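You operate a simulated robot arm through the tools that you are given. There is no shell and no other tool. Be economical: measure what you need, move in short steps, check, and stop when the job is done.

Carry out the task below with a simulated two-armed robot. There is one attempt and no reset: what you move stays moved.

TASK
Sieve the sample on the shaker through the sieve marked HOLE 6.0.
Fine: that sieve below, the sieve with the sample on top; clamp them and leave them so; crank till nothing more falls through, then pull out the shaker's drawer.

It is judged by the outcome, as a careful person would: the job done as asked, and still so three seconds after it is handed in. It fails if anything else is knocked over, pushed out of place, dropped, spilled or broken.

THE ROBOT
Two 7-joint arms with fingered hands on one trunk, on a base that drives. Base frame: it is fixed to the floor where the robot stands at the start and does not move with it; the origin is under the middle of the robot, x ahead of it, y to its left, z up. Readings come in m, degrees, newtons and seconds.
The left shoulder is at the start at [0.07, 0.166, 1.318], the right one opposite. With the tool pointing down near the work surface each hand reaches from about 0.1 to 0.9 m from the robot's upright axis, wherever it stands, measured 20 degrees to its own side. Places, roughly: clamp on the shaker [0.7, -0.4, 1.2]; crank on the shaker [0.4, -0.4, 0.9]; drawer with the yellow handle on the shaker [0.5, -0.4, 0.9]; seat of the shaker [0.6, -0.4, 1]. Payload 4.1 kg a hand.
The TCP of each hand is the grasp point between the finger pads, 0.032 m short of the fingertips. In the tool frame z runs along the fingers and y along their closing line. The gripper opens to 0.108 m. The gripper's body begins 0.038 m behind the TCP. The gripper is a hand of 4 fingers: y runs from the thumb to the fingers, the wrist lies at [-0.016, -0.108, -0.186] in the tool frame.
Orientation is told as [roll, pitch, yaw] about the base's x, y, z axes, in that order, counted from this pose: with the fingers straight down and the wrist toward the robot, the tool's x, y and z point along [0, 1, 0], [1, 0, 0] and [0, 0, -1] of the base frame.

THE INTERFACE
- The arms move only by the tool nudge_tool. It takes "left_increments", "right_increments" or both (then of equal length, played together; a hand with none holds still); each is a list of rows, each an object (a shift or turn left out is 0) with "dp": the shift along the base's x, y, z in m, a list of three; "dr": the turn, a rotation vector about the base's x, y, z in degrees, a list of three. In form: [{"dp": [tx, ty, tz], "dr": [ax, ay, az]}, ...]. A call has 1 to 12 rows; each row shifts and turns the commanded pose from where the row before left it. Each row takes 0.2 s and may step no farther than 0.05 m and 8.6 degrees from the row before; otherwise, the whole call is refused. Where a pose cannot be reached the arm comes as near as it can. A force on the tool above 90 N (or 10 N above the force at the start of the call, whichever is more), or a blocked arm, ends the call early, and 0.2 s more pass. In this call time passes only in rows, and 0.2 s behind the last. The reply holds the time, the measured pose of the TCP, the force on the tool along the base axes, the opening and the grip force, in the units named above and with some noise, with the torque about the TCP (base axes, N m) and any sound that the robot's microphone picked up.
- Cameras (640 x 400 px; columns grow to the right, rows downward): "scene" is now at [0.1235, -0.0501, 1.5481]; the picture's right is [-0.57, -0.82, 0.00], its down [-0.47, 0.32, -0.82] and it looks along [0.68, -0.47, -0.57] (base axes); focal length 214 px, centre (320, 200). "left" rides on the left gripper at [-0.064, -0.093, -0.131] in its tool frame; the picture's right is [-0.80, -0.28, 0.53], its down [0.55, -0.71, 0.45] and it looks along [0.25, 0.65, 0.72] (tool axes); focal length 247 px, centre (320, 200). "right" rides on the right gripper at [0.064, -0.093, -0.131] in its tool frame; the picture's right is [-0.80, 0.28, -0.53], its down [-0.55, -0.71, 0.45] and it looks along [-0.25, 0.65, 0.72] (tool axes); focal length 247 px, centre (320, 200). There is no depth. A picture from a camera that has moved, and an enlarged one, comes with that camera's place and axes in the base frame and with its lens.
- get_image(camera): a new picture of that camera. It takes no simulated time.
- raise_lower(by): slides the trunk up (or, below 0, down) by that many m; the arms and the scene camera ride with it, the base frame stays. It gives what a move gives, with no picture.
- roll_base(legs): drives the robot by 1 to 6 legs, each [ahead, left, turn to the left] in m, m and degrees, along the robot's own axes; the way and the turn of a leg run together, so that a leg with both is an arc; at most 1.5 m and 180 degrees a leg. The arms and the cameras ride along, it lands a little off, and it stops where it bumps. It gives what a move gives.
- move_fingers(index, middle, ring, thumb_bend, hand): sets how far each is bent, from 0 (flat) to 1 (curled in); at 0.3 the hand is open as for a grip, at 0.7 the pads meet at the TCP. One left out holds its place. A second passes; each finger stops where it meets its share of the squeeze, and holds until it gets a number again. It is the only way to open and close the hand. It gives what a move gives, with no picture; readings hold the bend of each and the force on the fingers (four entries, about 0 where the hand has none), thumb and palm.
- aim_head(pan, tilt): turns the head with the scene camera to pan (to the left, within 86 degrees either way) and tilt (down, from -29 to 69), counted from straight ahead of the robot. It gives what a move gives.
- enlarge(camera, box): a new picture of the part [left, top, right, bottom] of that camera's present view, enlarged. It takes no simulated time.
- hand_in(): hands the job in; it is judged then, once.

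Work in short steps. Places have to be worked out from the pictures, the camera data and where the tool is seen: move nearer, look again, correct. Check each grasp and each placing, and mend what went wrong. You have 120 turns and 108 pictures in all, those below and enlarged ones among them. Open the grippers and draw the arms clear of the work before you hand the job in, unless the task says otherwise; then end with one line.

The tools are called after "Emit:" by a JSON object that holds its "op" and its "data". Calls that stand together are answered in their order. nudge_tool: Moves the arms, as the interface text tells. Its arguments: {"type":"object","properties":{"left_increments":{"type":"array"},"right_increments":{"type":"array"}},"required":[]} The other tools are called the same way: raise_lower (by) slides the trunk up or down; move_fingers (index, middle, ring, thumb_bend, hand) moves the fingers one by one; roll_base (legs) drives the base; aim_head (pan, tilt) turns the head that bears the scene camera; get_image (camera) takes a picture; enlarge (camera, box) takes an enlarged picture of a part of a camera's view; hand_in () hands the job in.

At the start:

```text
clock: 0.0
left_tool_pos: [0.5575, -0.0682, 1.4508]
left_tcp_rot: [0.0, 0.0, -0.1]
left_contact_force: [0.9, -0.4, 0.4]
left_torque: [-0.02, 0.03, 0.02]
left_width: 0.1075
left_finger_force: 0.0
left_shape: jaw
left_bend: [0.3, 0.3, 0.3, 0.3]
left_finger forces: [0.0, 0.0, 0.0, 0.1, 0.1, 0.0]
right_tool_pos: [0.3475, -0.4738, 1.5113]
right_tcp_rot: [0.0, 0.1, 0.0]
right_contact_force: [0.5, -0.5, 0.9]
right_torque: [-0.01, 0.0, 0.01]
right_width: 0.1077
right_finger_force: 0.2
right_shape: jaw
right_bend: [0.3, 0.3, 0.3, 0.3]
right_finger forces: [0.0, 0.0, 0.1, 0.0, 0.1, 0.1]
trunk travel left (down, up): [-0.825, 0.115]
robot x, y, heading: [0.0021, -0.0033, -0.1]
head pan, tilt: [-34.6, 34.4]
```

scene: 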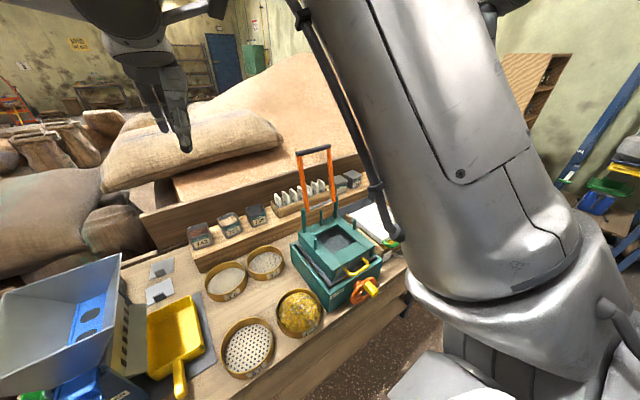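
right: 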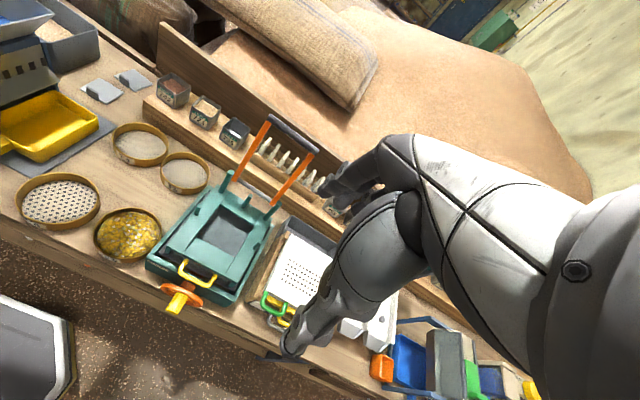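
left: 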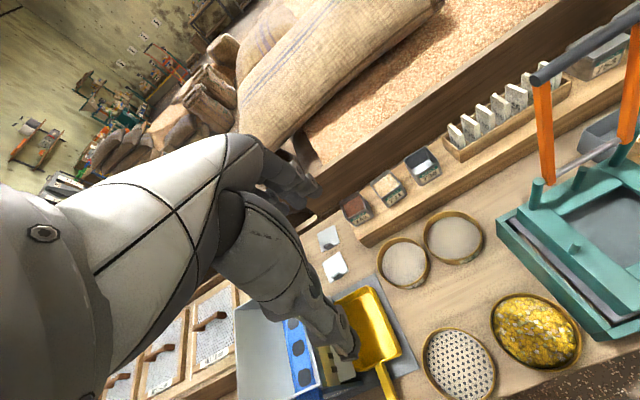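

The pictures show four sieves left of the shaker, one of them holding the sample. I enlarge two views to read the labels.

Emit:
{"op": "enlarge", "data": {"camera": "left", "box": [360, 190, 600, 400]}}

Emit:
{"op": "enlarge", "data": {"camera": "scene", "box": [180, 220, 400, 390]}}

```text
1.90 times, centred on (480, 295) of left
camera zoom: at [0.4652, -0.1318, 1.5829], right [-0.28, -0.8, -0.53], down [-0.71, 0.55, -0.45], along [0.65, 0.25, -0.72], focal length 470 px, centre (15, 19)
```

zoom: 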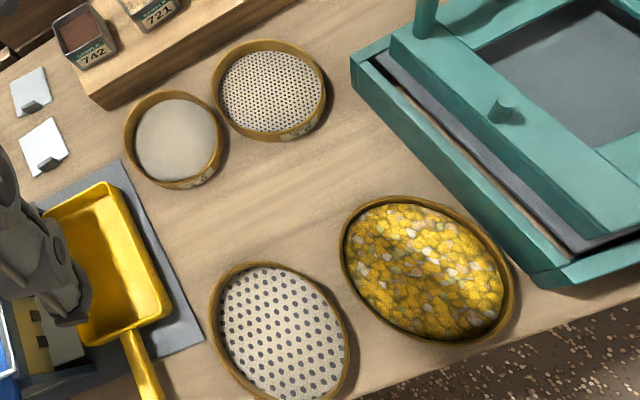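

```text
2.35 times, centred on (290, 305) of scene
camera zoom: at [0.1235, -0.0501, 1.5481], right [-0.57, -0.82, 0.0], down [-0.47, 0.32, -0.82], along [0.68, -0.47, -0.57], focal length 505 px, centre (391, -47)
```

zoom: 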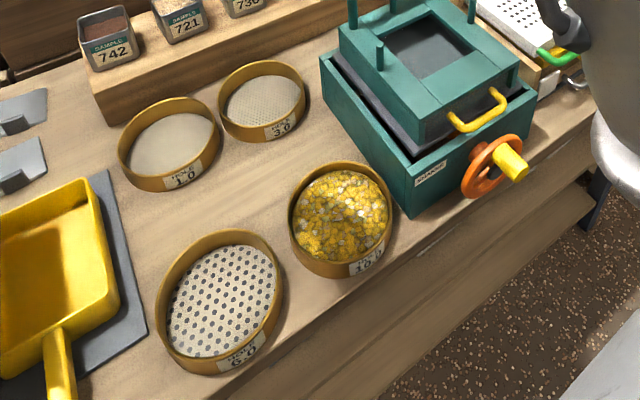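

HOLE 6.0 is the big-holed sieve at the front left, and the sample lies in HOLE 10.0. I now look closely at the shaker.

Emit:
{"op": "enlarge", "data": {"camera": "scene", "box": [270, 130, 430, 320]}}

Emit:
{"op": "enlarge", "data": {"camera": "right", "box": [80, 100, 340, 330]}}

```text
2.11 times, centred on (350, 225) of scene
camera zoom: at [0.1235, -0.0501, 1.5481], right [-0.57, -0.82, 0.0], down [-0.47, 0.32, -0.82], along [0.68, -0.47, -0.57], focal length 452 px, centre (257, 147)
```

zoom: 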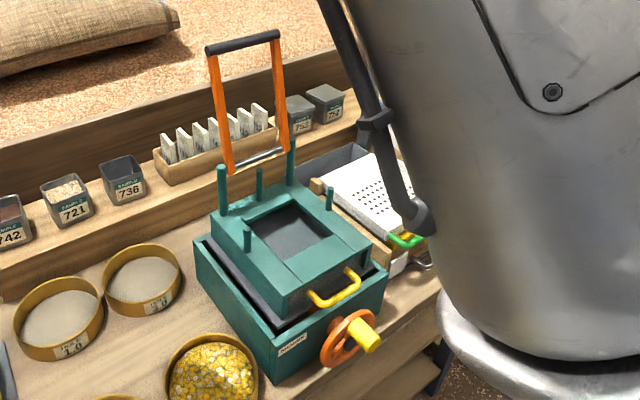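

```text
1.74 times, centred on (210, 215) of right
camera zoom: at [0.2542, -0.4105, 1.6431], right [0.28, -0.8, 0.53], down [-0.71, -0.55, -0.45], along [0.65, -0.25, -0.72], focal length 430 px, centre (511, 174)
```

zoom: 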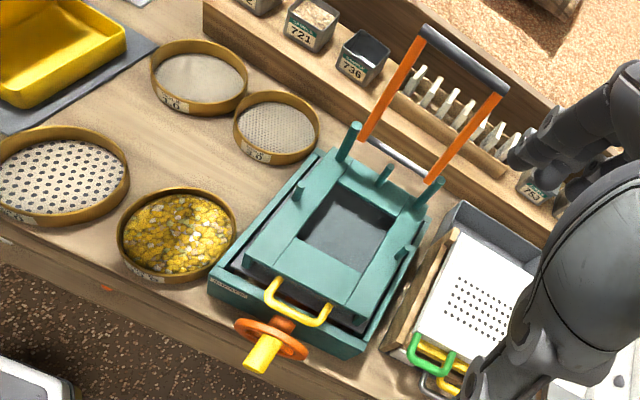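

The triangulation puts the seat hole near [0.56,-0.42,0.975], the 6.0 sieve near [0.476,-0.03] and the sample sieve near [0.484,-0.21], with mesh at about z 0.8. I draw the left hand aside and bring the right hand above the near rim of 6.0.

Emit:
{"op": "nudge_tool", "data": {"left_increments": [{"dp": [-0.01, 0.045, 0]}, {"dp": [-0.01, 0.045, 0]}, {"dp": [-0.01, 0.045, 0]}, {"dp": [-0.01, 0.045, 0]}, {"dp": [-0.01, 0.045, 0]}, {"dp": [-0.01, 0.045, 0]}, {"dp": [-0.01, 0.045, 0]}, {"dp": [-0.01, 0.045, 0]}, {"dp": [0, 0, 0]}, {"dp": [0, 0, 0]}, {"dp": [0, 0, 0]}, {"dp": [0, 0, 0]}], "right_increments": [{"dp": [0, 0.03, -0.02]}, {"dp": [0, 0.035, -0.03]}, {"dp": [0, 0.035, -0.03]}, {"dp": [0, 0.035, -0.03]}, {"dp": [0, 0.035, -0.03]}, {"dp": [0, 0.035, -0.03]}, {"dp": [0, 0.035, -0.03]}, {"dp": [0, 0.035, -0.03]}, {"dp": [0, 0.035, -0.03]}, {"dp": [0, 0.035, -0.03]}, {"dp": [0, 0.035, -0.03]}, {"dp": [0, 0.035, -0.03]}]}}

Emit:
{"op": "get_image", "data": {"camera": "right"}}

Emit:
{"op": "get_image", "data": {"camera": "scene"}}

```text
clock: 2.6
left_tool_pos: [0.4773, 0.292, 1.45]
left_tcp_rot: [0.0, 0.0, 0.0]
left_contact_force: [-0.2, 0.3, 0.2]
left_torque: [0.01, 0.02, -0.01]
left_width: 0.1078
left_finger_force: 0.0
left_shape: jaw
left_bend: [0.3, 0.3, 0.3, 0.3]
left_finger forces: [0.1, 0.0, 0.0, 0.1, 0.0, 0.0]
right_tool_pos: [0.3508, -0.3651, 1.4323]
right_tcp_rot: [0.1, 0.2, 0.1]
right_contact_force: [-0.1, -0.6, -0.7]
right_torque: [0.0, -0.01, 0.0]
right_width: 0.1074
right_finger_force: 0.1
right_shape: jaw
right_bend: [0.3, 0.3, 0.3, 0.3]
right_finger forces: [0.0, 0.0, 0.0, 0.0, 0.1, 0.0]
right hand out of reach, approached as far as the arm can: row 4, 5, 6, 7, 8, 9, 10, 11, 12
trunk travel left (down, up): [-0.825, 0.115]
robot x, y, heading: [0.0031, -0.0005, -0.1]
head pan, tilt: [-34.6, 34.4]
```

```text
100 pictures are left
camera right: at [0.2588, -0.3019, 1.5644], right [0.29, -0.8, 0.53], down [-0.71, -0.55, -0.45], along [0.65, -0.25, -0.72], focal length 247 px, centre (320, 200)
```

right: 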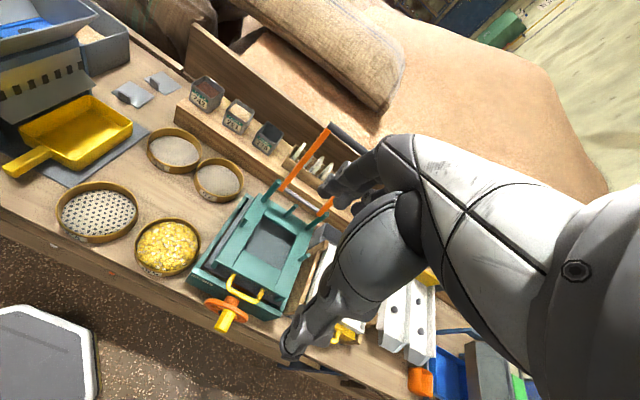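

```text
99 pictures are left
camera scene: at [0.1237, -0.0504, 1.5481], right [-0.57, -0.82, 0.0], down [-0.47, 0.32, -0.82], along [0.68, -0.47, -0.57], focal length 214 px, centre (320, 200)
```

scene: 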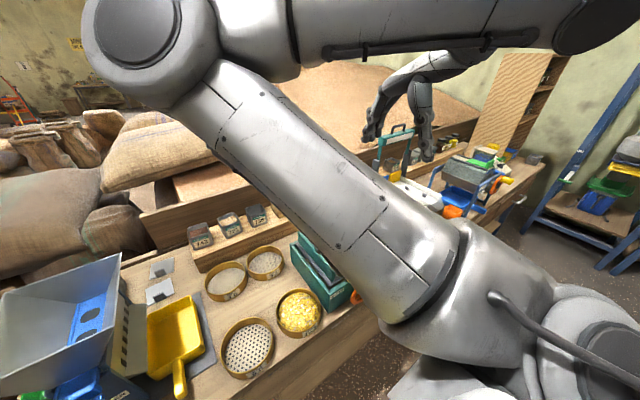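

The right hand cannot come inward at this height, so I lower it first with some forward motion, clear of the shaker.

Emit:
{"op": "nudge_tool", "data": {"right_increments": [{"dp": [0, 0.01, -0.045]}, {"dp": [0, 0.01, -0.045]}, {"dp": [0, 0.02, -0.045]}, {"dp": [0, 0.02, -0.045]}, {"dp": [0, 0.02, -0.045]}, {"dp": [0, 0.02, -0.04]}]}}

```text
clock: 4.0
left_tool_pos: [0.4773, 0.2917, 1.4496]
left_tcp_rot: [0.0, -0.1, -0.1]
left_contact_force: [-0.3, -0.6, -0.5]
left_torque: [0.01, 0.0, 0.0]
left_width: 0.1078
left_finger_force: 0.0
left_shape: jaw
left_bend: [0.3, 0.3, 0.3, 0.3]
left_finger forces: [0.0, 0.0, 0.0, 0.2, 0.0, 0.2]
right_tool_pos: [0.3511, -0.3647, 1.4331]
right_tcp_rot: [-0.1, 0.1, 0.1]
right_contact_force: [-0.4, 0.3, 0.8]
right_torque: [0.02, 0.0, 0.0]
right_width: 0.1077
right_finger_force: 0.1
right_shape: jaw
right_bend: [0.3, 0.3, 0.3, 0.3]
right_finger forces: [0.0, 0.0, 0.0, 0.0, 0.0, 0.0]
right hand out of reach, approached as far as the arm can: row 1, 2, 3, 4, 5, 6
trunk travel left (down, up): [-0.825, 0.115]
robot x, y, heading: [0.0005, 0.0013, -0.1]
head pan, tilt: [-34.6, 34.4]
```

The arm seems to be stuck at a joint limit. I try a pure outward and forward move.

Emit:
{"op": "nudge_tool", "data": {"right_increments": [{"dp": [0.03, -0.03, 0]}, {"dp": [0.04, 0, 0]}, {"dp": [0.04, 0, -0.02]}]}}

```text
clock: 4.8
left_tool_pos: [0.4802, 0.2932, 1.4478]
left_tcp_rot: [-0.1, 0.0, 0.0]
left_contact_force: [0.2, -0.7, -0.4]
left_torque: [-0.01, -0.01, 0.0]
left_width: 0.1076
left_finger_force: 0.1
left_shape: jaw
left_bend: [0.3, 0.3, 0.3, 0.3]
left_finger forces: [0.0, 0.1, 0.0, 0.0, 0.0, 0.0]
right_tool_pos: [0.4629, -0.3943, 1.4117]
right_tcp_rot: [-0.1, 0.1, 0.0]
right_contact_force: [0.5, 0.5, -0.2]
right_torque: [-0.01, 0.04, -0.01]
right_width: 0.1078
right_finger_force: 0.1
right_shape: jaw
right_bend: [0.3, 0.3, 0.3, 0.3]
right_finger forces: [0.0, 0.0, 0.1, 0.0, 0.1, 0.0]
trunk travel left (down, up): [-0.825, 0.115]
robot x, y, heading: [-0.004, -0.0002, 0.1]
head pan, tilt: [-34.6, 34.4]
```

It moves freely now. I move inward at x≈0.47 while lowering.

Emit:
{"op": "nudge_tool", "data": {"right_increments": [{"dp": [0.01, 0.03, -0.03]}, {"dp": [0, 0.03, -0.03]}, {"dp": [0, 0.03, -0.03]}, {"dp": [0, 0.03, -0.03]}, {"dp": [0, 0.03, -0.03]}, {"dp": [0, 0.03, -0.03]}, {"dp": [0, 0.03, -0.03]}, {"dp": [0, 0.03, -0.03]}, {"dp": [0, 0.03, -0.03]}, {"dp": [0, 0.03, -0.03]}]}}

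```text
clock: 7.0
left_tool_pos: [0.4769, 0.2915, 1.4501]
left_tcp_rot: [0.0, 0.0, -0.1]
left_contact_force: [0.5, -0.2, 0.5]
left_torque: [-0.02, 0.0, -0.02]
left_width: 0.1079
left_finger_force: 0.1
left_shape: jaw
left_bend: [0.3, 0.3, 0.3, 0.3]
left_finger forces: [0.0, 0.1, 0.0, 0.0, 0.0, 0.1]
right_tool_pos: [0.5181, -0.3262, 1.2029]
right_tcp_rot: [-0.1, -0.6, -1.0]
right_contact_force: [0.4, 0.8, -0.8]
right_torque: [-0.03, 0.01, -0.01]
right_width: 0.1077
right_finger_force: 0.2
right_shape: jaw
right_bend: [0.3, 0.3, 0.3, 0.3]
right_finger forces: [0.0, 0.0, 0.1, 0.1, 0.1, 0.0]
right hand out of reach, approached as far as the arm can: row 3, 4, 5, 6, 7, 8, 9, 10
trunk travel left (down, up): [-0.825, 0.115]
robot x, y, heading: [0.0026, -0.0003, -0.0]
head pan, tilt: [-34.6, 34.4]
```

The right hand cannot reach inward in this posture. Driving the base 0.3 m left instead puts the right hand above the 6.0 sieve.

Emit:
{"op": "roll_base", "data": {"legs": [[0, 0.3, 0]]}}

Emit:
{"op": "get_image", "data": {"camera": "right"}}

Emit:
{"op": "get_image", "data": {"camera": "scene"}}

```text
clock: 9.1
left_tool_pos: [0.4784, 0.59, 1.4486]
left_tcp_rot: [0.1, -0.1, -0.2]
left_contact_force: [0.3, 0.3, -0.2]
left_torque: [0.02, -0.05, 0.02]
left_width: 0.1076
left_finger_force: 0.1
left_shape: jaw
left_bend: [0.3, 0.3, 0.3, 0.3]
left_finger forces: [0.1, 0.1, 0.0, 0.0, 0.0, 0.0]
right_tool_pos: [0.5165, -0.0293, 1.2003]
right_tcp_rot: [-0.1, -0.3, -1.4]
right_contact_force: [-0.9, 0.1, -0.1]
right_torque: [0.05, 0.02, 0.04]
right_width: 0.1077
right_finger_force: 0.1
right_shape: jaw
right_bend: [0.3, 0.3, 0.3, 0.3]
right_finger forces: [0.0, 0.1, 0.0, 0.1, 0.0, 0.0]
trunk travel left (down, up): [-0.825, 0.115]
robot x, y, heading: [0.0014, 0.301, -0.3]
head pan, tilt: [-34.6, 34.4]
```

```text
98 pictures are left
camera right: at [0.4252, 0.0367, 1.3305], right [0.26, -0.8, 0.54], down [-0.72, -0.53, -0.45], along [0.65, -0.27, -0.71], focal length 247 px, centre (320, 200)
```

right: 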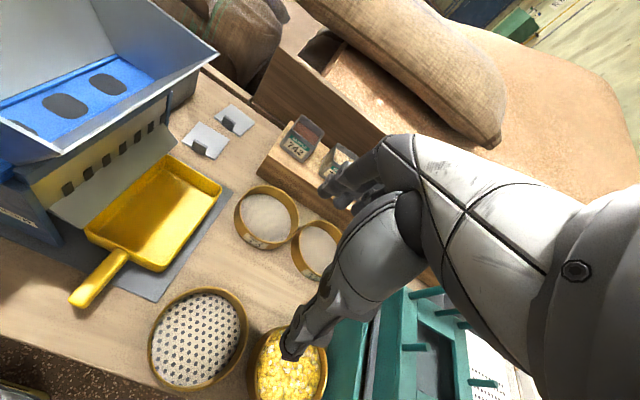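

```text
97 pictures are left
camera scene: at [0.1237, 0.2489, 1.5481], right [-0.57, -0.82, 0.0], down [-0.46, 0.32, -0.82], along [0.68, -0.47, -0.57], focal length 214 px, centre (320, 200)
```

scene: 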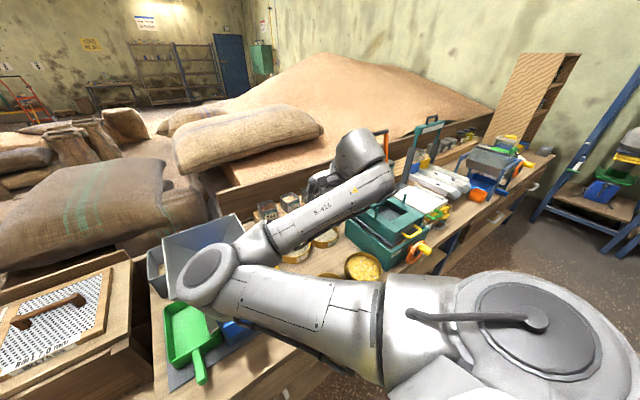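

The right elbow has swung inward near the hopper. I lift the hand and move it out to the right at low risk, then look at both arms' postures.

Emit:
{"op": "nudge_tool", "data": {"right_increments": [{"dp": [0, -0.03, 0.04]}, {"dp": [0, -0.03, 0.04]}, {"dp": [0, -0.04, 0.03]}, {"dp": [0, -0.045, 0]}, {"dp": [0, -0.045, 0]}, {"dp": [0, -0.045, 0]}, {"dp": [0, -0.045, 0]}]}}

Emit:
{"op": "aim_head", "data": {"pan": 0, "tilt": 40}}

Emit:
{"op": "get_image", "data": {"camera": "scene"}}

```text
clock: 10.7
left_tool_pos: [0.4778, 0.5884, 1.4506]
left_tcp_rot: [0.1, -0.1, -0.3]
left_contact_force: [-1.1, 0.0, -0.6]
left_torque: [0.04, 0.0, 0.01]
left_width: 0.1078
left_finger_force: 0.0
left_shape: jaw
left_bend: [0.3, 0.3, 0.3, 0.3]
left_finger forces: [0.0, 0.0, 0.0, 0.1, 0.1, 0.0]
right_tool_pos: [0.5164, -0.3108, 1.3094]
right_tcp_rot: [0.0, -0.4, -1.4]
right_contact_force: [0.2, -0.4, -0.1]
right_torque: [0.01, -0.01, 0.01]
right_width: 0.1076
right_finger_force: 0.0
right_shape: jaw
right_bend: [0.3, 0.3, 0.3, 0.3]
right_finger forces: [0.0, 0.0, 0.1, 0.0, 0.0, 0.0]
trunk travel left (down, up): [-0.825, 0.115]
robot x, y, heading: [0.0031, 0.2987, -0.2]
head pan, tilt: [-34.6, 34.4]
```

```text
clock: 11.7
left_tool_pos: [0.4796, 0.5923, 1.4488]
left_tcp_rot: [0.0, -0.1, -0.2]
left_contact_force: [-0.4, -0.3, 0.2]
left_torque: [0.02, -0.02, 0.02]
left_width: 0.1077
left_finger_force: 0.2
left_shape: jaw
left_bend: [0.3, 0.3, 0.3, 0.3]
left_finger forces: [0.0, 0.0, 0.1, 0.0, 0.1, 0.0]
right_tool_pos: [0.5176, -0.3074, 1.3105]
right_tcp_rot: [-0.3, -0.3, -1.3]
right_contact_force: [-0.1, -0.1, 0.2]
right_torque: [0.01, 0.01, -0.01]
right_width: 0.1076
right_finger_force: 0.1
right_shape: jaw
right_bend: [0.3, 0.3, 0.3, 0.3]
right_finger forces: [0.0, 0.0, 0.1, 0.1, 0.0, 0.0]
trunk travel left (down, up): [-0.825, 0.115]
robot x, y, heading: [0.0023, 0.2989, -0.1]
head pan, tilt: [0.0, 40.0]
```

```text
96 pictures are left
camera scene: at [0.1362, 0.3012, 1.5397], right [0.0, -1.0, 0.0], down [-0.64, 0.0, -0.77], along [0.77, 0.0, -0.64], focal length 214 px, centre (320, 200)
```

scene: 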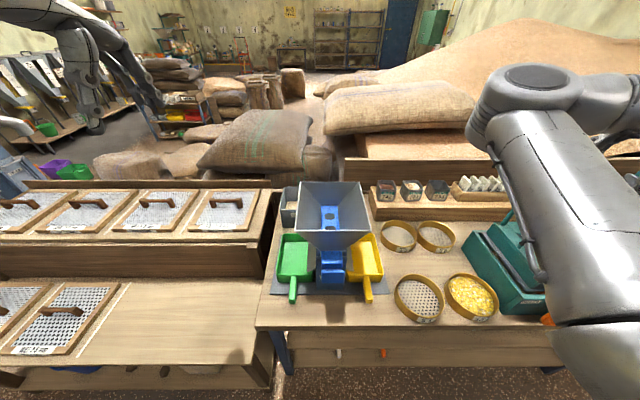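

The stuck poses fit a minimum shoulder-to-wrist distance of about 0.39 m, so a higher trunk and a low hand should work. I raise the trunk, then bring the hand down between the two front sieves.

Emit:
{"op": "raise_lower", "data": {"by": 0.11}}

Emit:
{"op": "nudge_tool", "data": {"right_increments": [{"dp": [-0.01, 0, -0.045]}, {"dp": [-0.01, 0.01, -0.045]}, {"dp": [-0.01, 0.015, -0.04]}, {"dp": [-0.01, 0.02, -0.04]}, {"dp": [-0.01, 0.02, -0.04]}, {"dp": [-0.01, 0.02, -0.04]}, {"dp": [-0.01, 0.025, -0.04]}, {"dp": [-0.01, 0.025, -0.04]}, {"dp": [-0.01, 0.025, -0.04]}, {"dp": [-0.01, 0.03, -0.03]}]}}

Emit:
{"op": "get_image", "data": {"camera": "scene"}}

Emit:
{"op": "get_image", "data": {"camera": "right"}}

```text
clock: 13.1
left_tool_pos: [0.4793, 0.5912, 1.5603]
left_tcp_rot: [0.0, 0.0, -0.3]
left_contact_force: [0.2, -0.7, -0.5]
left_torque: [-0.02, 0.02, 0.01]
left_width: 0.1076
left_finger_force: 0.1
left_shape: jaw
left_bend: [0.3, 0.3, 0.3, 0.3]
left_finger forces: [0.0, 0.0, 0.0, 0.1, 0.1, 0.0]
right_tool_pos: [0.5174, -0.3087, 1.4203]
right_tcp_rot: [-0.2, -0.2, -1.2]
right_contact_force: [-0.3, 0.0, -0.3]
right_torque: [-0.04, 0.03, 0.01]
right_width: 0.1075
right_finger_force: 0.0
right_shape: jaw
right_bend: [0.3, 0.3, 0.3, 0.3]
right_finger forces: [0.0, 0.0, 0.0, 0.0, 0.0, 0.1]
trunk travel left (down, up): [-0.935, 0.005]
robot x, y, heading: [-0.0011, 0.3012, -0.2]
head pan, tilt: [0.0, 40.0]
```

```text
clock: 15.3
left_tool_pos: [0.4784, 0.5925, 1.5599]
left_tcp_rot: [-0.1, -0.1, -0.1]
left_contact_force: [-0.1, 0.1, 0.5]
left_torque: [-0.03, 0.02, 0.0]
left_width: 0.1076
left_finger_force: 0.0
left_shape: jaw
left_bend: [0.3, 0.3, 0.3, 0.3]
left_finger forces: [0.0, 0.0, 0.1, 0.0, 0.0, 0.0]
right_tool_pos: [0.4196, -0.1252, 1.0308]
right_tcp_rot: [-0.2, -0.1, -1.2]
right_contact_force: [1.2, 0.0, -1.0]
right_torque: [0.01, 0.01, -0.03]
right_width: 0.1077
right_finger_force: 0.1
right_shape: jaw
right_bend: [0.3, 0.3, 0.3, 0.3]
right_finger forces: [0.1, 0.0, 0.0, 0.0, 0.0, 0.1]
right hand out of reach, approached as far as the arm can: row 10
trunk travel left (down, up): [-0.935, 0.005]
robot x, y, heading: [0.0013, 0.3015, -0.3]
head pan, tilt: [0.0, 40.0]
```

```text
95 pictures are left
camera scene: at [0.1356, 0.3027, 1.6498], right [0.0, -1.0, 0.0], down [-0.64, 0.0, -0.77], along [0.77, 0.0, -0.64], focal length 214 px, centre (320, 200)
```

scene: 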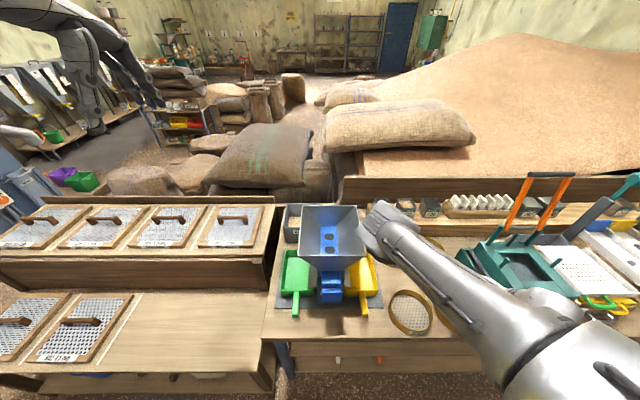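

```text
94 pictures are left
camera right: at [0.3281, -0.0595, 1.1608], right [0.26, -0.8, 0.53], down [-0.72, -0.53, -0.45], along [0.65, -0.27, -0.72], focal length 247 px, centre (320, 200)
```

right: 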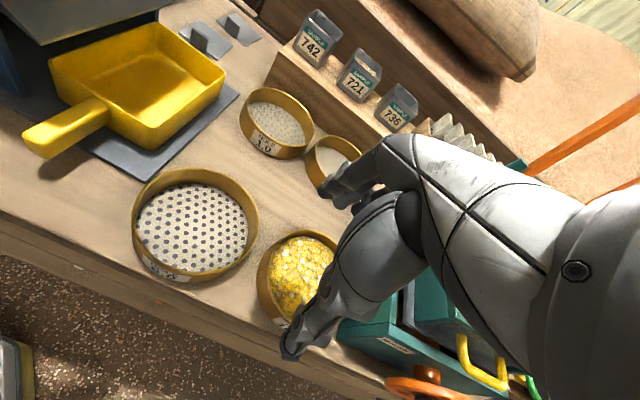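

The hand hit the reach limit while still high. I go lower first, then inward to above the near rim of 6.0, keeping fingertips well above the rims.

Emit:
{"op": "nudge_tool", "data": {"right_increments": [{"dp": [0, 0, -0.04]}, {"dp": [0, 0.03, -0.03]}, {"dp": [-0.005, 0.03, -0.02]}, {"dp": [-0.005, 0.03, -0.005]}]}}

Emit:
{"op": "get_image", "data": {"camera": "right"}}

Emit:
{"op": "get_image", "data": {"camera": "scene"}}

```text
clock: 16.3
left_tool_pos: [0.4793, 0.591, 1.5592]
left_tcp_rot: [0.0, 0.0, -0.1]
left_contact_force: [-0.4, 1.0, -0.1]
left_torque: [0.0, 0.0, 0.05]
left_width: 0.1075
left_finger_force: 0.1
left_shape: jaw
left_bend: [0.3, 0.3, 0.3, 0.3]
left_finger forces: [0.0, 0.0, 0.0, 0.0, 0.0, 0.0]
right_tool_pos: [0.4556, -0.1229, 1.0023]
right_tcp_rot: [0.2, 0.7, -0.9]
right_contact_force: [-0.6, -0.6, -0.3]
right_torque: [-0.01, 0.06, -0.03]
right_width: 0.1075
right_finger_force: 0.0
right_shape: jaw
right_bend: [0.3, 0.3, 0.3, 0.3]
right_finger forces: [0.0, 0.0, 0.1, 0.0, 0.1, 0.1]
right hand out of reach, approached as far as the arm can: row 1, 2, 3, 4
trunk travel left (down, up): [-0.935, 0.005]
robot x, y, heading: [-0.0036, 0.3019, -0.1]
head pan, tilt: [0.0, 40.0]
```

```text
93 pictures are left
camera right: at [0.3649, -0.0574, 1.1347], right [0.28, -0.81, 0.53], down [-0.72, -0.54, -0.44], along [0.64, -0.26, -0.73], focal length 247 px, centre (320, 200)
```

right: 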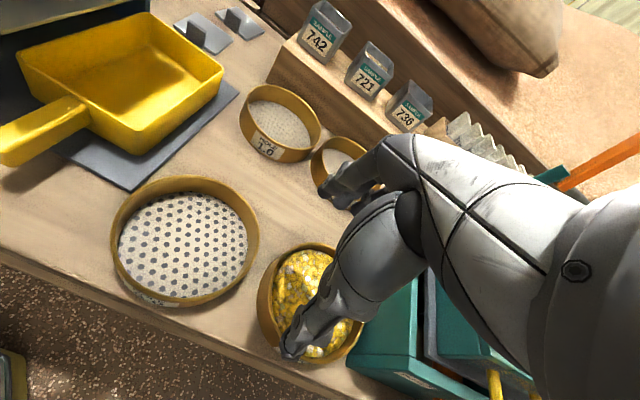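

```text
92 pictures are left
camera scene: at [0.1364, 0.3009, 1.6496], right [0.0, -1.0, 0.0], down [-0.64, 0.0, -0.77], along [0.77, 0.0, -0.64], focal length 214 px, centre (320, 200)
```

scene: 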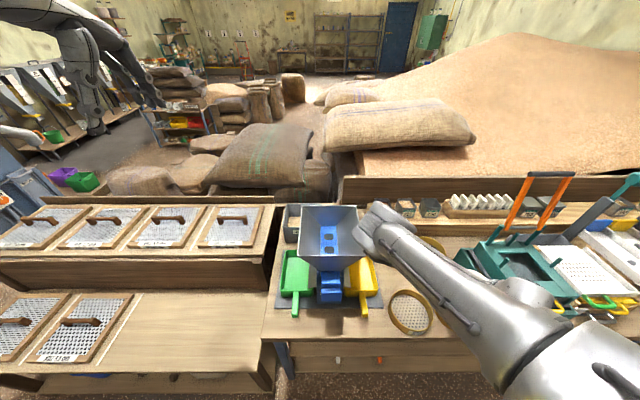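

The inward-elbow posture is what limits it. I retreat up and far out to the right so that the elbow can swing outward.

Emit:
{"op": "nudge_tool", "data": {"right_increments": [{"dp": [0.01, -0.02, 0.04]}, {"dp": [0.01, -0.02, 0.04]}, {"dp": [0.01, -0.02, 0.04]}, {"dp": [0.01, -0.02, 0.04]}, {"dp": [0.005, -0.025, 0.04]}, {"dp": [0, -0.025, 0.04]}, {"dp": [0, -0.025, 0.04]}, {"dp": [0, -0.025, 0.04]}, {"dp": [0, -0.03, 0.04]}, {"dp": [0, -0.03, 0.04]}, {"dp": [-0.01, -0.04, 0.02]}, {"dp": [-0.01, -0.04, 0.02]}]}}

Emit:
{"op": "nudge_tool", "data": {"right_increments": [{"dp": [-0.02, -0.04, 0.01]}, {"dp": [-0.02, -0.04, 0]}, {"dp": [-0.02, -0.04, 0]}, {"dp": [-0.02, -0.04, 0]}, {"dp": [-0.02, -0.04, 0]}]}}

Emit:
{"op": "aim_head", "data": {"pan": -45, "tilt": 20}}

Emit:
{"op": "get_image", "data": {"camera": "scene"}}

```text
clock: 18.9
left_tool_pos: [0.477, 0.5887, 1.5599]
left_tcp_rot: [0.1, 0.0, -0.3]
left_contact_force: [0.6, -0.1, 0.0]
left_torque: [-0.02, -0.01, 0.01]
left_width: 0.1074
left_finger_force: 0.0
left_shape: jaw
left_bend: [0.3, 0.3, 0.3, 0.3]
left_finger forces: [0.1, 0.1, 0.0, 0.1, 0.1, 0.0]
right_tool_pos: [0.4795, -0.44, 1.4379]
right_tcp_rot: [-0.2, -0.3, -1.3]
right_contact_force: [0.4, 0.5, 0.4]
right_torque: [0.03, -0.02, 0.0]
right_width: 0.1077
right_finger_force: 0.0
right_shape: jaw
right_bend: [0.3, 0.3, 0.3, 0.3]
right_finger forces: [0.1, 0.1, 0.0, 0.0, 0.0, 0.0]
trunk travel left (down, up): [-0.935, 0.005]
robot x, y, heading: [-0.0006, 0.305, -0.3]
head pan, tilt: [0.0, 40.0]
```

```text
clock: 20.1
left_tool_pos: [0.4787, 0.5908, 1.5589]
left_tcp_rot: [0.1, 0.0, -0.1]
left_contact_force: [-0.1, 0.1, 0.8]
left_torque: [-0.01, 0.0, -0.01]
left_width: 0.1076
left_finger_force: 0.0
left_shape: jaw
left_bend: [0.3, 0.3, 0.3, 0.3]
left_finger forces: [0.1, 0.0, 0.0, 0.0, 0.0, 0.0]
right_tool_pos: [0.4024, -0.589, 1.4498]
right_tcp_rot: [-0.2, -0.3, -1.5]
right_contact_force: [0.3, 0.3, -0.3]
right_torque: [-0.01, -0.03, -0.01]
right_width: 0.1076
right_finger_force: 0.0
right_shape: jaw
right_bend: [0.3, 0.3, 0.3, 0.3]
right_finger forces: [0.1, 0.1, 0.0, 0.0, 0.1, 0.1]
right hand out of reach, approached as far as the arm can: row 4, 5
trunk travel left (down, up): [-0.935, 0.005]
robot x, y, heading: [0.0033, 0.3026, -0.2]
head pan, tilt: [0.0, 40.0]
```

```text
clock: 21.2
left_tool_pos: [0.4781, 0.5916, 1.5595]
left_tcp_rot: [0.0, 0.0, -0.2]
left_contact_force: [-0.8, -0.3, -0.5]
left_torque: [-0.03, 0.03, 0.0]
left_width: 0.1075
left_finger_force: 0.0
left_shape: jaw
left_bend: [0.3, 0.3, 0.3, 0.3]
left_finger forces: [0.0, 0.0, 0.1, 0.0, 0.2, 0.0]
right_tool_pos: [0.4036, -0.5903, 1.4496]
right_tcp_rot: [-0.2, -0.3, -1.3]
right_contact_force: [0.0, -0.7, -0.3]
right_torque: [-0.06, -0.05, -0.01]
right_width: 0.1079
right_finger_force: 0.0
right_shape: jaw
right_bend: [0.3, 0.3, 0.3, 0.3]
right_finger forces: [0.0, 0.1, 0.0, 0.1, 0.1, 0.0]
trunk travel left (down, up): [-0.935, 0.005]
robot x, y, heading: [0.0021, 0.3016, -0.5]
head pan, tilt: [-45.0, 20.0]
```

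```text
91 pictures are left
camera scene: at [0.1162, 0.2344, 1.6811], right [-0.71, -0.71, 0.0], down [-0.24, 0.24, -0.94], along [0.66, -0.67, -0.34], focal length 214 px, centre (320, 200)
```

scene: 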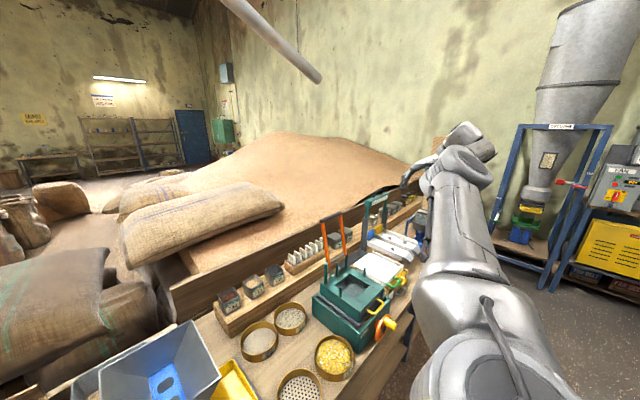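

The arm is now extended to the right. I pull the hand in toward the body's right side, in front of the table, while lowering, and see which way the elbow goes.

Emit:
{"op": "nudge_tool", "data": {"right_increments": [{"dp": [-0.03, 0.02, -0.02]}, {"dp": [-0.03, 0.02, -0.03]}, {"dp": [-0.03, 0.02, -0.03]}, {"dp": [-0.02, 0.02, -0.04]}, {"dp": [0, 0.02, -0.04]}, {"dp": [0, 0.02, -0.04]}, {"dp": [0, 0.02, -0.04]}, {"dp": [0, 0.02, -0.04]}]}}

Emit:
{"op": "get_image", "data": {"camera": "scene"}}

```text
clock: 23.0
left_tool_pos: [0.4809, 0.5915, 1.5587]
left_tcp_rot: [0.1, 0.1, -0.1]
left_contact_force: [0.4, 0.2, -1.1]
left_torque: [0.04, 0.02, 0.0]
left_width: 0.1078
left_finger_force: 0.0
left_shape: jaw
left_bend: [0.3, 0.3, 0.3, 0.3]
left_finger forces: [0.1, 0.0, 0.0, 0.0, 0.0, 0.1]
right_tool_pos: [0.2972, -0.4239, 1.1663]
right_tcp_rot: [-0.3, -0.2, -1.2]
right_contact_force: [-0.2, 1.1, -0.6]
right_torque: [0.0, -0.01, 0.03]
right_width: 0.1076
right_finger_force: 0.1
right_shape: jaw
right_bend: [0.3, 0.3, 0.3, 0.3]
right_finger forces: [0.0, 0.0, 0.0, 0.0, 0.0, 0.0]
trunk travel left (down, up): [-0.935, 0.005]
robot x, y, heading: [0.0002, 0.305, -0.3]
head pan, tilt: [-45.0, 20.0]
```

```text
90 pictures are left
camera scene: at [0.1181, 0.235, 1.6811], right [-0.71, -0.7, 0.0], down [-0.24, 0.24, -0.94], along [0.66, -0.67, -0.34], focal length 214 px, centre (320, 200)
```

scene: 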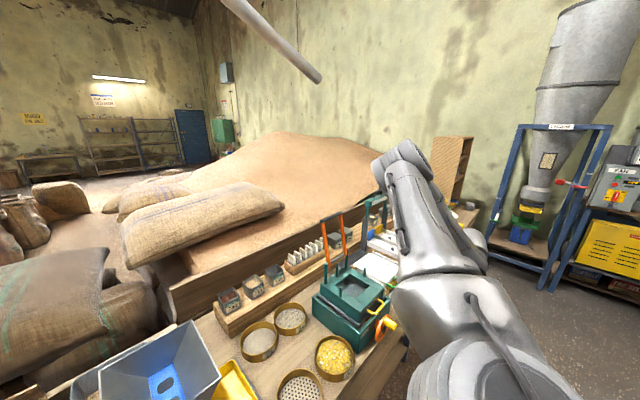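

The elbow is now up and forward, a usable posture out to the right side. I keep the hand about 0.55 m to the robot's right and shift the base for lateral moves.

Emit:
{"op": "roll_base", "data": {"legs": [[0, 0.25, 0.3]]}}

Emit:
{"op": "nudge_tool", "data": {"right_increments": [{"dp": [0.015, 0.025, -0.02]}, {"dp": [0.015, 0.025, -0.02]}, {"dp": [0.015, 0.025, -0.025]}, {"dp": [0.015, 0.025, -0.025]}, {"dp": [0.015, 0.02, -0.03]}, {"dp": [0.015, 0.02, -0.03]}]}}

Emit:
{"op": "get_image", "data": {"camera": "right"}}

Emit:
{"op": "get_image", "data": {"camera": "scene"}}

```text
clock: 24.8
left_tool_pos: [0.4784, 0.8422, 1.5605]
left_tcp_rot: [0.1, -0.1, 0.1]
left_contact_force: [-0.2, -0.2, -0.5]
left_torque: [-0.03, 0.0, -0.02]
left_width: 0.1075
left_finger_force: 0.0
left_shape: jaw
left_bend: [0.3, 0.3, 0.3, 0.3]
left_finger forces: [0.1, 0.0, 0.1, 0.0, 0.0, 0.0]
right_tool_pos: [0.3005, -0.1718, 1.1644]
right_tcp_rot: [-0.1, -0.3, -1.2]
right_contact_force: [0.2, -0.2, 0.5]
right_torque: [0.03, 0.03, -0.01]
right_width: 0.1075
right_finger_force: 0.0
right_shape: jaw
right_bend: [0.3, 0.3, 0.3, 0.3]
right_finger forces: [0.0, 0.0, 0.0, 0.0, 0.0, 0.0]
trunk travel left (down, up): [-0.935, 0.005]
robot x, y, heading: [0.0043, 0.5565, 0.3]
head pan, tilt: [-45.0, 20.0]
```

```text
clock: 26.2
left_tool_pos: [0.4789, 0.8482, 1.5584]
left_tcp_rot: [0.0, 0.1, 0.0]
left_contact_force: [1.3, 0.2, -0.2]
left_torque: [-0.01, 0.02, -0.01]
left_width: 0.1074
left_finger_force: 0.1
left_shape: jaw
left_bend: [0.3, 0.3, 0.3, 0.3]
left_finger forces: [0.0, 0.1, 0.0, 0.0, 0.0, 0.0]
right_tool_pos: [0.3915, -0.0271, 1.0147]
right_tcp_rot: [-0.4, -0.3, -1.1]
right_contact_force: [0.1, 0.0, 0.7]
right_torque: [0.01, -0.01, 0.0]
right_width: 0.1076
right_finger_force: 0.0
right_shape: jaw
right_bend: [0.3, 0.3, 0.3, 0.3]
right_finger forces: [0.0, 0.1, 0.0, 0.0, 0.0, 0.0]
trunk travel left (down, up): [-0.935, 0.005]
robot x, y, heading: [0.0012, 0.5546, -0.1]
head pan, tilt: [-45.0, 20.0]
```

```text
89 pictures are left
camera right: at [0.299, 0.0374, 1.1449], right [0.27, -0.8, 0.54], down [-0.71, -0.54, -0.45], along [0.65, -0.26, -0.71], focal length 247 px, centre (320, 200)
```

right: 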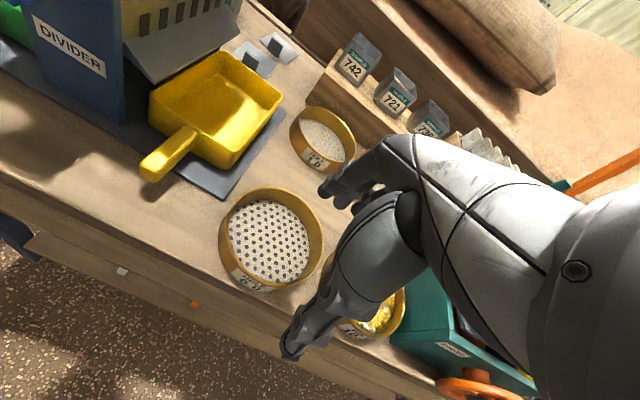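

```text
88 pictures are left
camera scene: at [0.1185, 0.4904, 1.6811], right [-0.71, -0.71, 0.0], down [-0.24, 0.24, -0.94], along [0.66, -0.66, -0.34], focal length 214 px, centre (320, 200)
```

scene: 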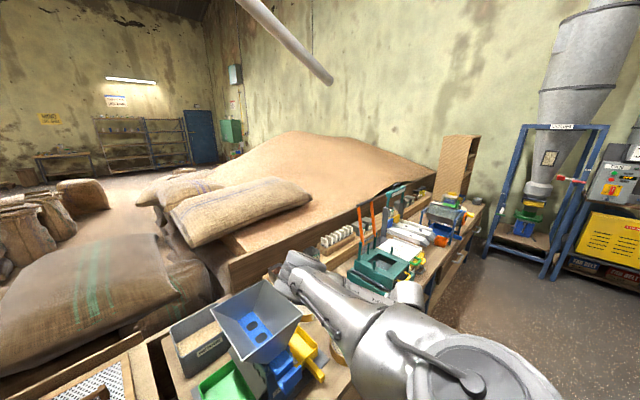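

I am above the 6.0 sieve now; its centre comes out near [0.484,-0.033], radius about 0.077. I shift so the near rim lies between thumb and fingers and descend partway.

Emit:
{"op": "nudge_tool", "data": {"right_increments": [{"dp": [0.008, -0.003, -0.03]}, {"dp": [0.008, -0.003, -0.04]}, {"dp": [0, 0, -0.03]}, {"dp": [0, 0, 0]}]}}

Emit:
{"op": "get_image", "data": {"camera": "right"}}

```text
clock: 27.2
left_tool_pos: [0.4775, 0.8468, 1.56]
left_tcp_rot: [0.0, 0.0, 0.0]
left_contact_force: [-0.5, 0.0, 0.3]
left_torque: [-0.03, -0.03, -0.03]
left_width: 0.1079
left_finger_force: 0.1
left_shape: jaw
left_bend: [0.3, 0.3, 0.3, 0.3]
left_finger forces: [0.0, 0.0, 0.0, 0.0, 0.0, 0.0]
right_tool_pos: [0.4045, -0.0349, 0.9167]
right_tcp_rot: [-0.3, -0.3, -1.1]
right_contact_force: [0.5, -0.4, 0.1]
right_torque: [0.0, 0.0, -0.03]
right_width: 0.1079
right_finger_force: 0.1
right_shape: jaw
right_bend: [0.3, 0.3, 0.3, 0.3]
right_finger forces: [0.1, 0.1, 0.1, 0.0, 0.0, 0.1]
trunk travel left (down, up): [-0.935, 0.005]
robot x, y, heading: [-0.0016, 0.5537, 0.3]
head pan, tilt: [-45.0, 20.0]
```

```text
87 pictures are left
camera right: at [0.3119, 0.0306, 1.0479], right [0.27, -0.8, 0.54], down [-0.71, -0.54, -0.45], along [0.65, -0.26, -0.71], focal length 247 px, centre (320, 200)
```

right: 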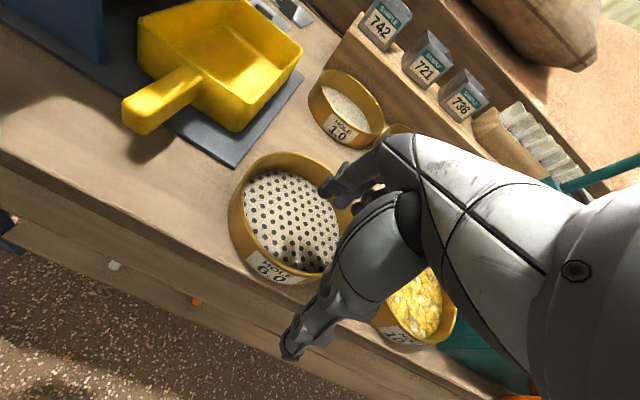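

The projected near-rim point matches the label position in the view. I descend to z≈0.86 and look again.

Emit:
{"op": "nudge_tool", "data": {"right_increments": [{"dp": [0.002, 0, -0.03]}, {"dp": [0, 0, -0.02]}, {"dp": [0, 0, -0.005]}]}}

Emit:
{"op": "get_image", "data": {"camera": "right"}}

```text
clock: 28.0
left_tool_pos: [0.4791, 0.8467, 1.5596]
left_tcp_rot: [0.0, 0.0, 0.0]
left_contact_force: [0.0, 0.1, -0.5]
left_torque: [0.01, 0.01, 0.0]
left_width: 0.1076
left_finger_force: 0.0
left_shape: jaw
left_bend: [0.3, 0.3, 0.3, 0.3]
left_finger forces: [0.0, 0.1, 0.0, 0.0, 0.0, 0.0]
right_tool_pos: [0.407, -0.0355, 0.8629]
right_tcp_rot: [-0.2, -0.2, -1.0]
right_contact_force: [-1.1, 1.5, 0.6]
right_torque: [0.01, 0.01, 0.01]
right_width: 0.1076
right_finger_force: 0.1
right_shape: jaw
right_bend: [0.3, 0.3, 0.3, 0.3]
right_finger forces: [0.0, 0.0, 0.0, 0.1, 0.0, 0.1]
trunk travel left (down, up): [-0.935, 0.005]
robot x, y, heading: [0.0037, 0.5579, -0.0]
head pan, tilt: [-45.0, 20.0]
```

```text
86 pictures are left
camera right: at [0.3154, 0.03, 0.9933], right [0.27, -0.8, 0.54], down [-0.71, -0.54, -0.45], along [0.65, -0.26, -0.71], focal length 247 px, centre (320, 200)
```

right: 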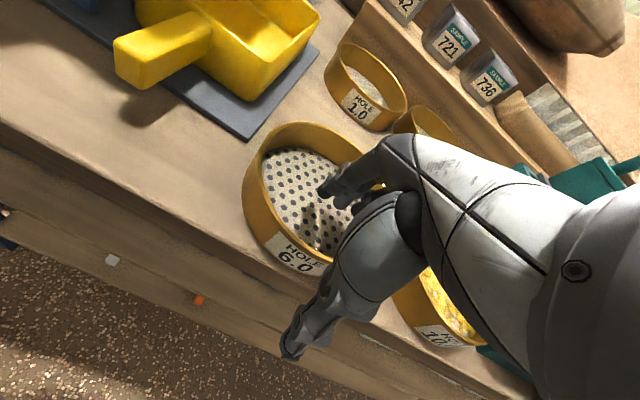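

Fingertips are inside the sieve and the thumb is outside. I lower by another 15 mm in small rows, watching the force.

Emit:
{"op": "nudge_tool", "data": {"right_increments": [{"dp": [0, 0, -0.005]}, {"dp": [0, 0, -0.005]}, {"dp": [0, 0, -0.005]}]}}

Emit:
{"op": "get_image", "data": {"camera": "right"}}

```text
clock: 28.8
left_tool_pos: [0.4775, 0.8469, 1.5596]
left_tcp_rot: [0.1, 0.0, 0.0]
left_contact_force: [-0.5, 0.3, 0.7]
left_torque: [-0.01, -0.04, 0.0]
left_width: 0.1076
left_finger_force: 0.0
left_shape: jaw
left_bend: [0.3, 0.3, 0.3, 0.3]
left_finger forces: [0.0, 0.0, 0.0, 0.1, 0.0, 0.0]
right_tool_pos: [0.4076, -0.0342, 0.8474]
right_tcp_rot: [-0.1, -0.3, -1.2]
right_contact_force: [0.0, -0.2, -0.4]
right_torque: [0.02, -0.04, 0.0]
right_width: 0.1078
right_finger_force: 0.1
right_shape: jaw
right_bend: [0.3, 0.3, 0.3, 0.3]
right_finger forces: [0.0, 0.1, 0.1, 0.1, 0.1, 0.0]
trunk travel left (down, up): [-0.935, 0.005]
robot x, y, heading: [0.0004, 0.5556, -0.0]
head pan, tilt: [-45.0, 20.0]
```

```text
85 pictures are left
camera right: at [0.3156, 0.0309, 0.9778], right [0.27, -0.8, 0.54], down [-0.71, -0.54, -0.45], along [0.65, -0.26, -0.71], focal length 247 px, centre (320, 200)
```

right: 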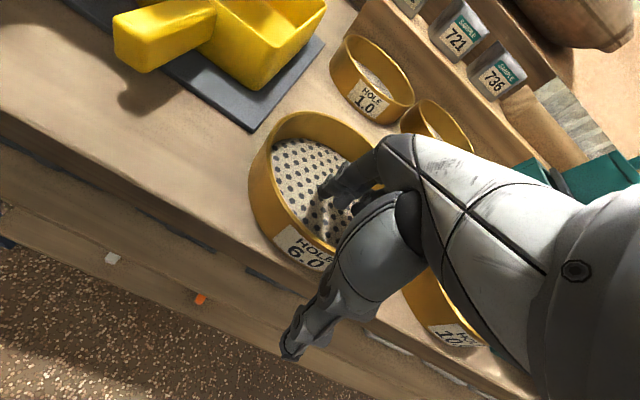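

No contact yet. I lower 5 mm more and close the hand on the rim.

Emit:
{"op": "nudge_tool", "data": {"right_increments": [{"dp": [0, 0, -0.003]}, {"dp": [0, 0, -0.003]}]}}

Emit:
{"op": "move_fingers", "data": {"hand": "right", "index": 0.7, "middle": 0.7, "ring": 0.7, "thumb_bend": 0.7}}

Emit:
{"op": "get_image", "data": {"camera": "right"}}

```text
clock: 29.4
left_tool_pos: [0.4772, 0.8479, 1.5598]
left_tcp_rot: [0.0, 0.0, 0.0]
left_contact_force: [-0.4, -0.1, -0.3]
left_torque: [-0.01, 0.03, 0.02]
left_width: 0.1081
left_finger_force: 0.0
left_shape: jaw
left_bend: [0.3, 0.3, 0.3, 0.3]
left_finger forces: [0.0, 0.0, 0.1, 0.1, 0.1, 0.1]
right_tool_pos: [0.408, -0.0349, 0.8405]
right_tcp_rot: [-0.2, -0.2, -1.1]
right_contact_force: [0.2, 0.9, 0.1]
right_torque: [-0.01, -0.03, -0.01]
right_width: 0.1077
right_finger_force: 0.0
right_shape: jaw
right_bend: [0.3, 0.3, 0.3, 0.3]
right_finger forces: [0.1, 0.0, 0.1, 0.1, 0.0, 0.0]
trunk travel left (down, up): [-0.935, 0.005]
robot x, y, heading: [-0.0014, 0.5563, 0.1]
head pan, tilt: [-45.0, 20.0]
```

```text
clock: 30.4
left_tool_pos: [0.4782, 0.847, 1.56]
left_tcp_rot: [0.0, 0.2, 0.0]
left_contact_force: [-0.3, -0.3, 0.6]
left_torque: [-0.02, 0.01, -0.02]
left_width: 0.1074
left_finger_force: 0.1
left_shape: jaw
left_bend: [0.3, 0.3, 0.3, 0.3]
left_finger forces: [0.0, 0.1, 0.0, 0.0, 0.1, 0.1]
right_tool_pos: [0.4069, -0.0353, 0.8401]
right_tcp_rot: [-0.3, -0.2, -1.1]
right_contact_force: [-1.4, 1.4, 0.9]
right_torque: [0.03, 0.0, 0.06]
right_width: 0.0057
right_finger_force: 1.8
right_shape: fingers
right_bend: [0.7, 0.7, 0.68, 0.68]
right_finger forces: [0.0, 0.0, 1.4, 0.0, 2.1, 0.1]
trunk travel left (down, up): [-0.935, 0.005]
robot x, y, heading: [0.0007, 0.5547, 0.2]
head pan, tilt: [-45.0, 20.0]
```

```text
84 pictures are left
camera right: at [0.3157, 0.0308, 0.9706], right [0.27, -0.8, 0.54], down [-0.71, -0.54, -0.45], along [0.65, -0.26, -0.71], focal length 247 px, centre (320, 200)
```

right: 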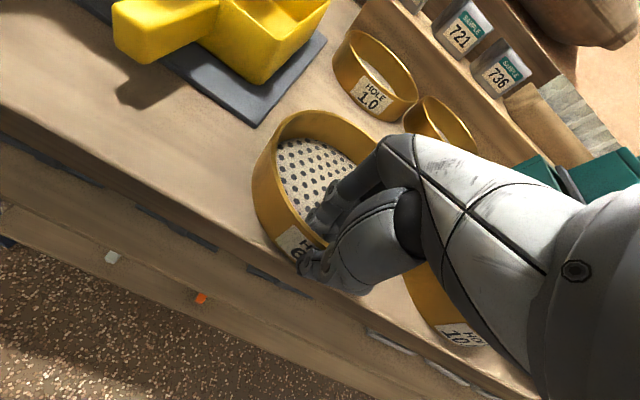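

The rim is between the fingers with a light squeeze only. I tighten the grip.

Emit:
{"op": "move_fingers", "data": {"hand": "right", "index": 1, "middle": 1, "ring": 1, "thumb_bend": 1}}

Emit:
{"op": "nudge_tool", "data": {"right_increments": [{"dp": [0, 0, 0.01]}, {"dp": [0, 0, 0.01]}]}}

Emit:
{"op": "get_image", "data": {"camera": "right"}}

```text
clock: 31.4
left_tool_pos: [0.4786, 0.8473, 1.5586]
left_tcp_rot: [0.0, 0.0, 0.1]
left_contact_force: [-0.3, 0.0, 0.6]
left_torque: [0.0, 0.01, 0.01]
left_width: 0.1074
left_finger_force: 0.1
left_shape: jaw
left_bend: [0.3, 0.3, 0.3, 0.3]
left_finger forces: [0.0, 0.0, 0.0, 0.0, 0.0, 0.0]
right_tool_pos: [0.4093, -0.0349, 0.8405]
right_tcp_rot: [-0.2, -0.2, -1.0]
right_contact_force: [0.2, 1.9, -3.2]
right_torque: [0.1, 0.14, 0.04]
right_width: 0.004
right_finger_force: 29.1
right_shape: fingers
right_bend: [0.76, 0.76, 0.75, 0.72]
right_finger forces: [13.6, 8.3, 7.6, 0.0, 29.8, 0.1]
trunk travel left (down, up): [-0.935, 0.005]
robot x, y, heading: [0.0033, 0.5632, 0.4]
head pan, tilt: [-45.0, 20.0]
```

```text
clock: 32.0
left_tool_pos: [0.4774, 0.8475, 1.5593]
left_tcp_rot: [0.0, 0.0, 0.0]
left_contact_force: [0.3, -0.4, -0.4]
left_torque: [-0.01, 0.01, 0.02]
left_width: 0.1077
left_finger_force: 0.1
left_shape: jaw
left_bend: [0.3, 0.3, 0.3, 0.3]
left_finger forces: [0.0, 0.0, 0.1, 0.0, 0.0, 0.0]
right_tool_pos: [0.4077, -0.0335, 0.8614]
right_tcp_rot: [-0.3, -0.3, -1.0]
right_contact_force: [0.0, 0.6, -2.7]
right_torque: [0.1, 0.16, 0.03]
right_width: 0.0042
right_finger_force: 30.5
right_shape: fingers
right_bend: [0.76, 0.76, 0.75, 0.72]
right_finger forces: [13.8, 8.5, 7.8, 0.0, 29.7, 0.1]
trunk travel left (down, up): [-0.935, 0.005]
robot x, y, heading: [0.0041, 0.5539, 0.1]
head pan, tilt: [-45.0, 20.0]
```

```text
83 pictures are left
camera right: at [0.3163, 0.0313, 0.9919], right [0.27, -0.8, 0.54], down [-0.71, -0.54, -0.45], along [0.65, -0.26, -0.71], focal length 247 px, centre (320, 200)
```

right: 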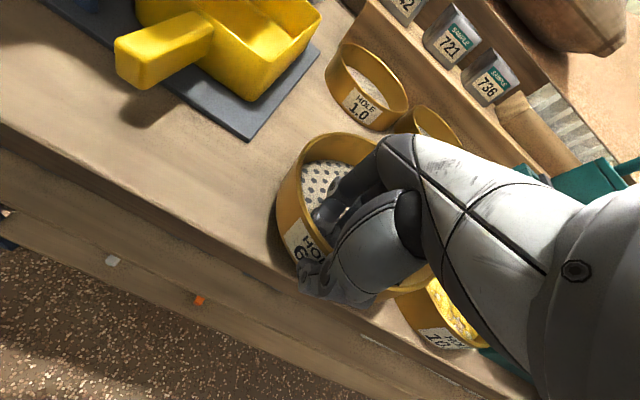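

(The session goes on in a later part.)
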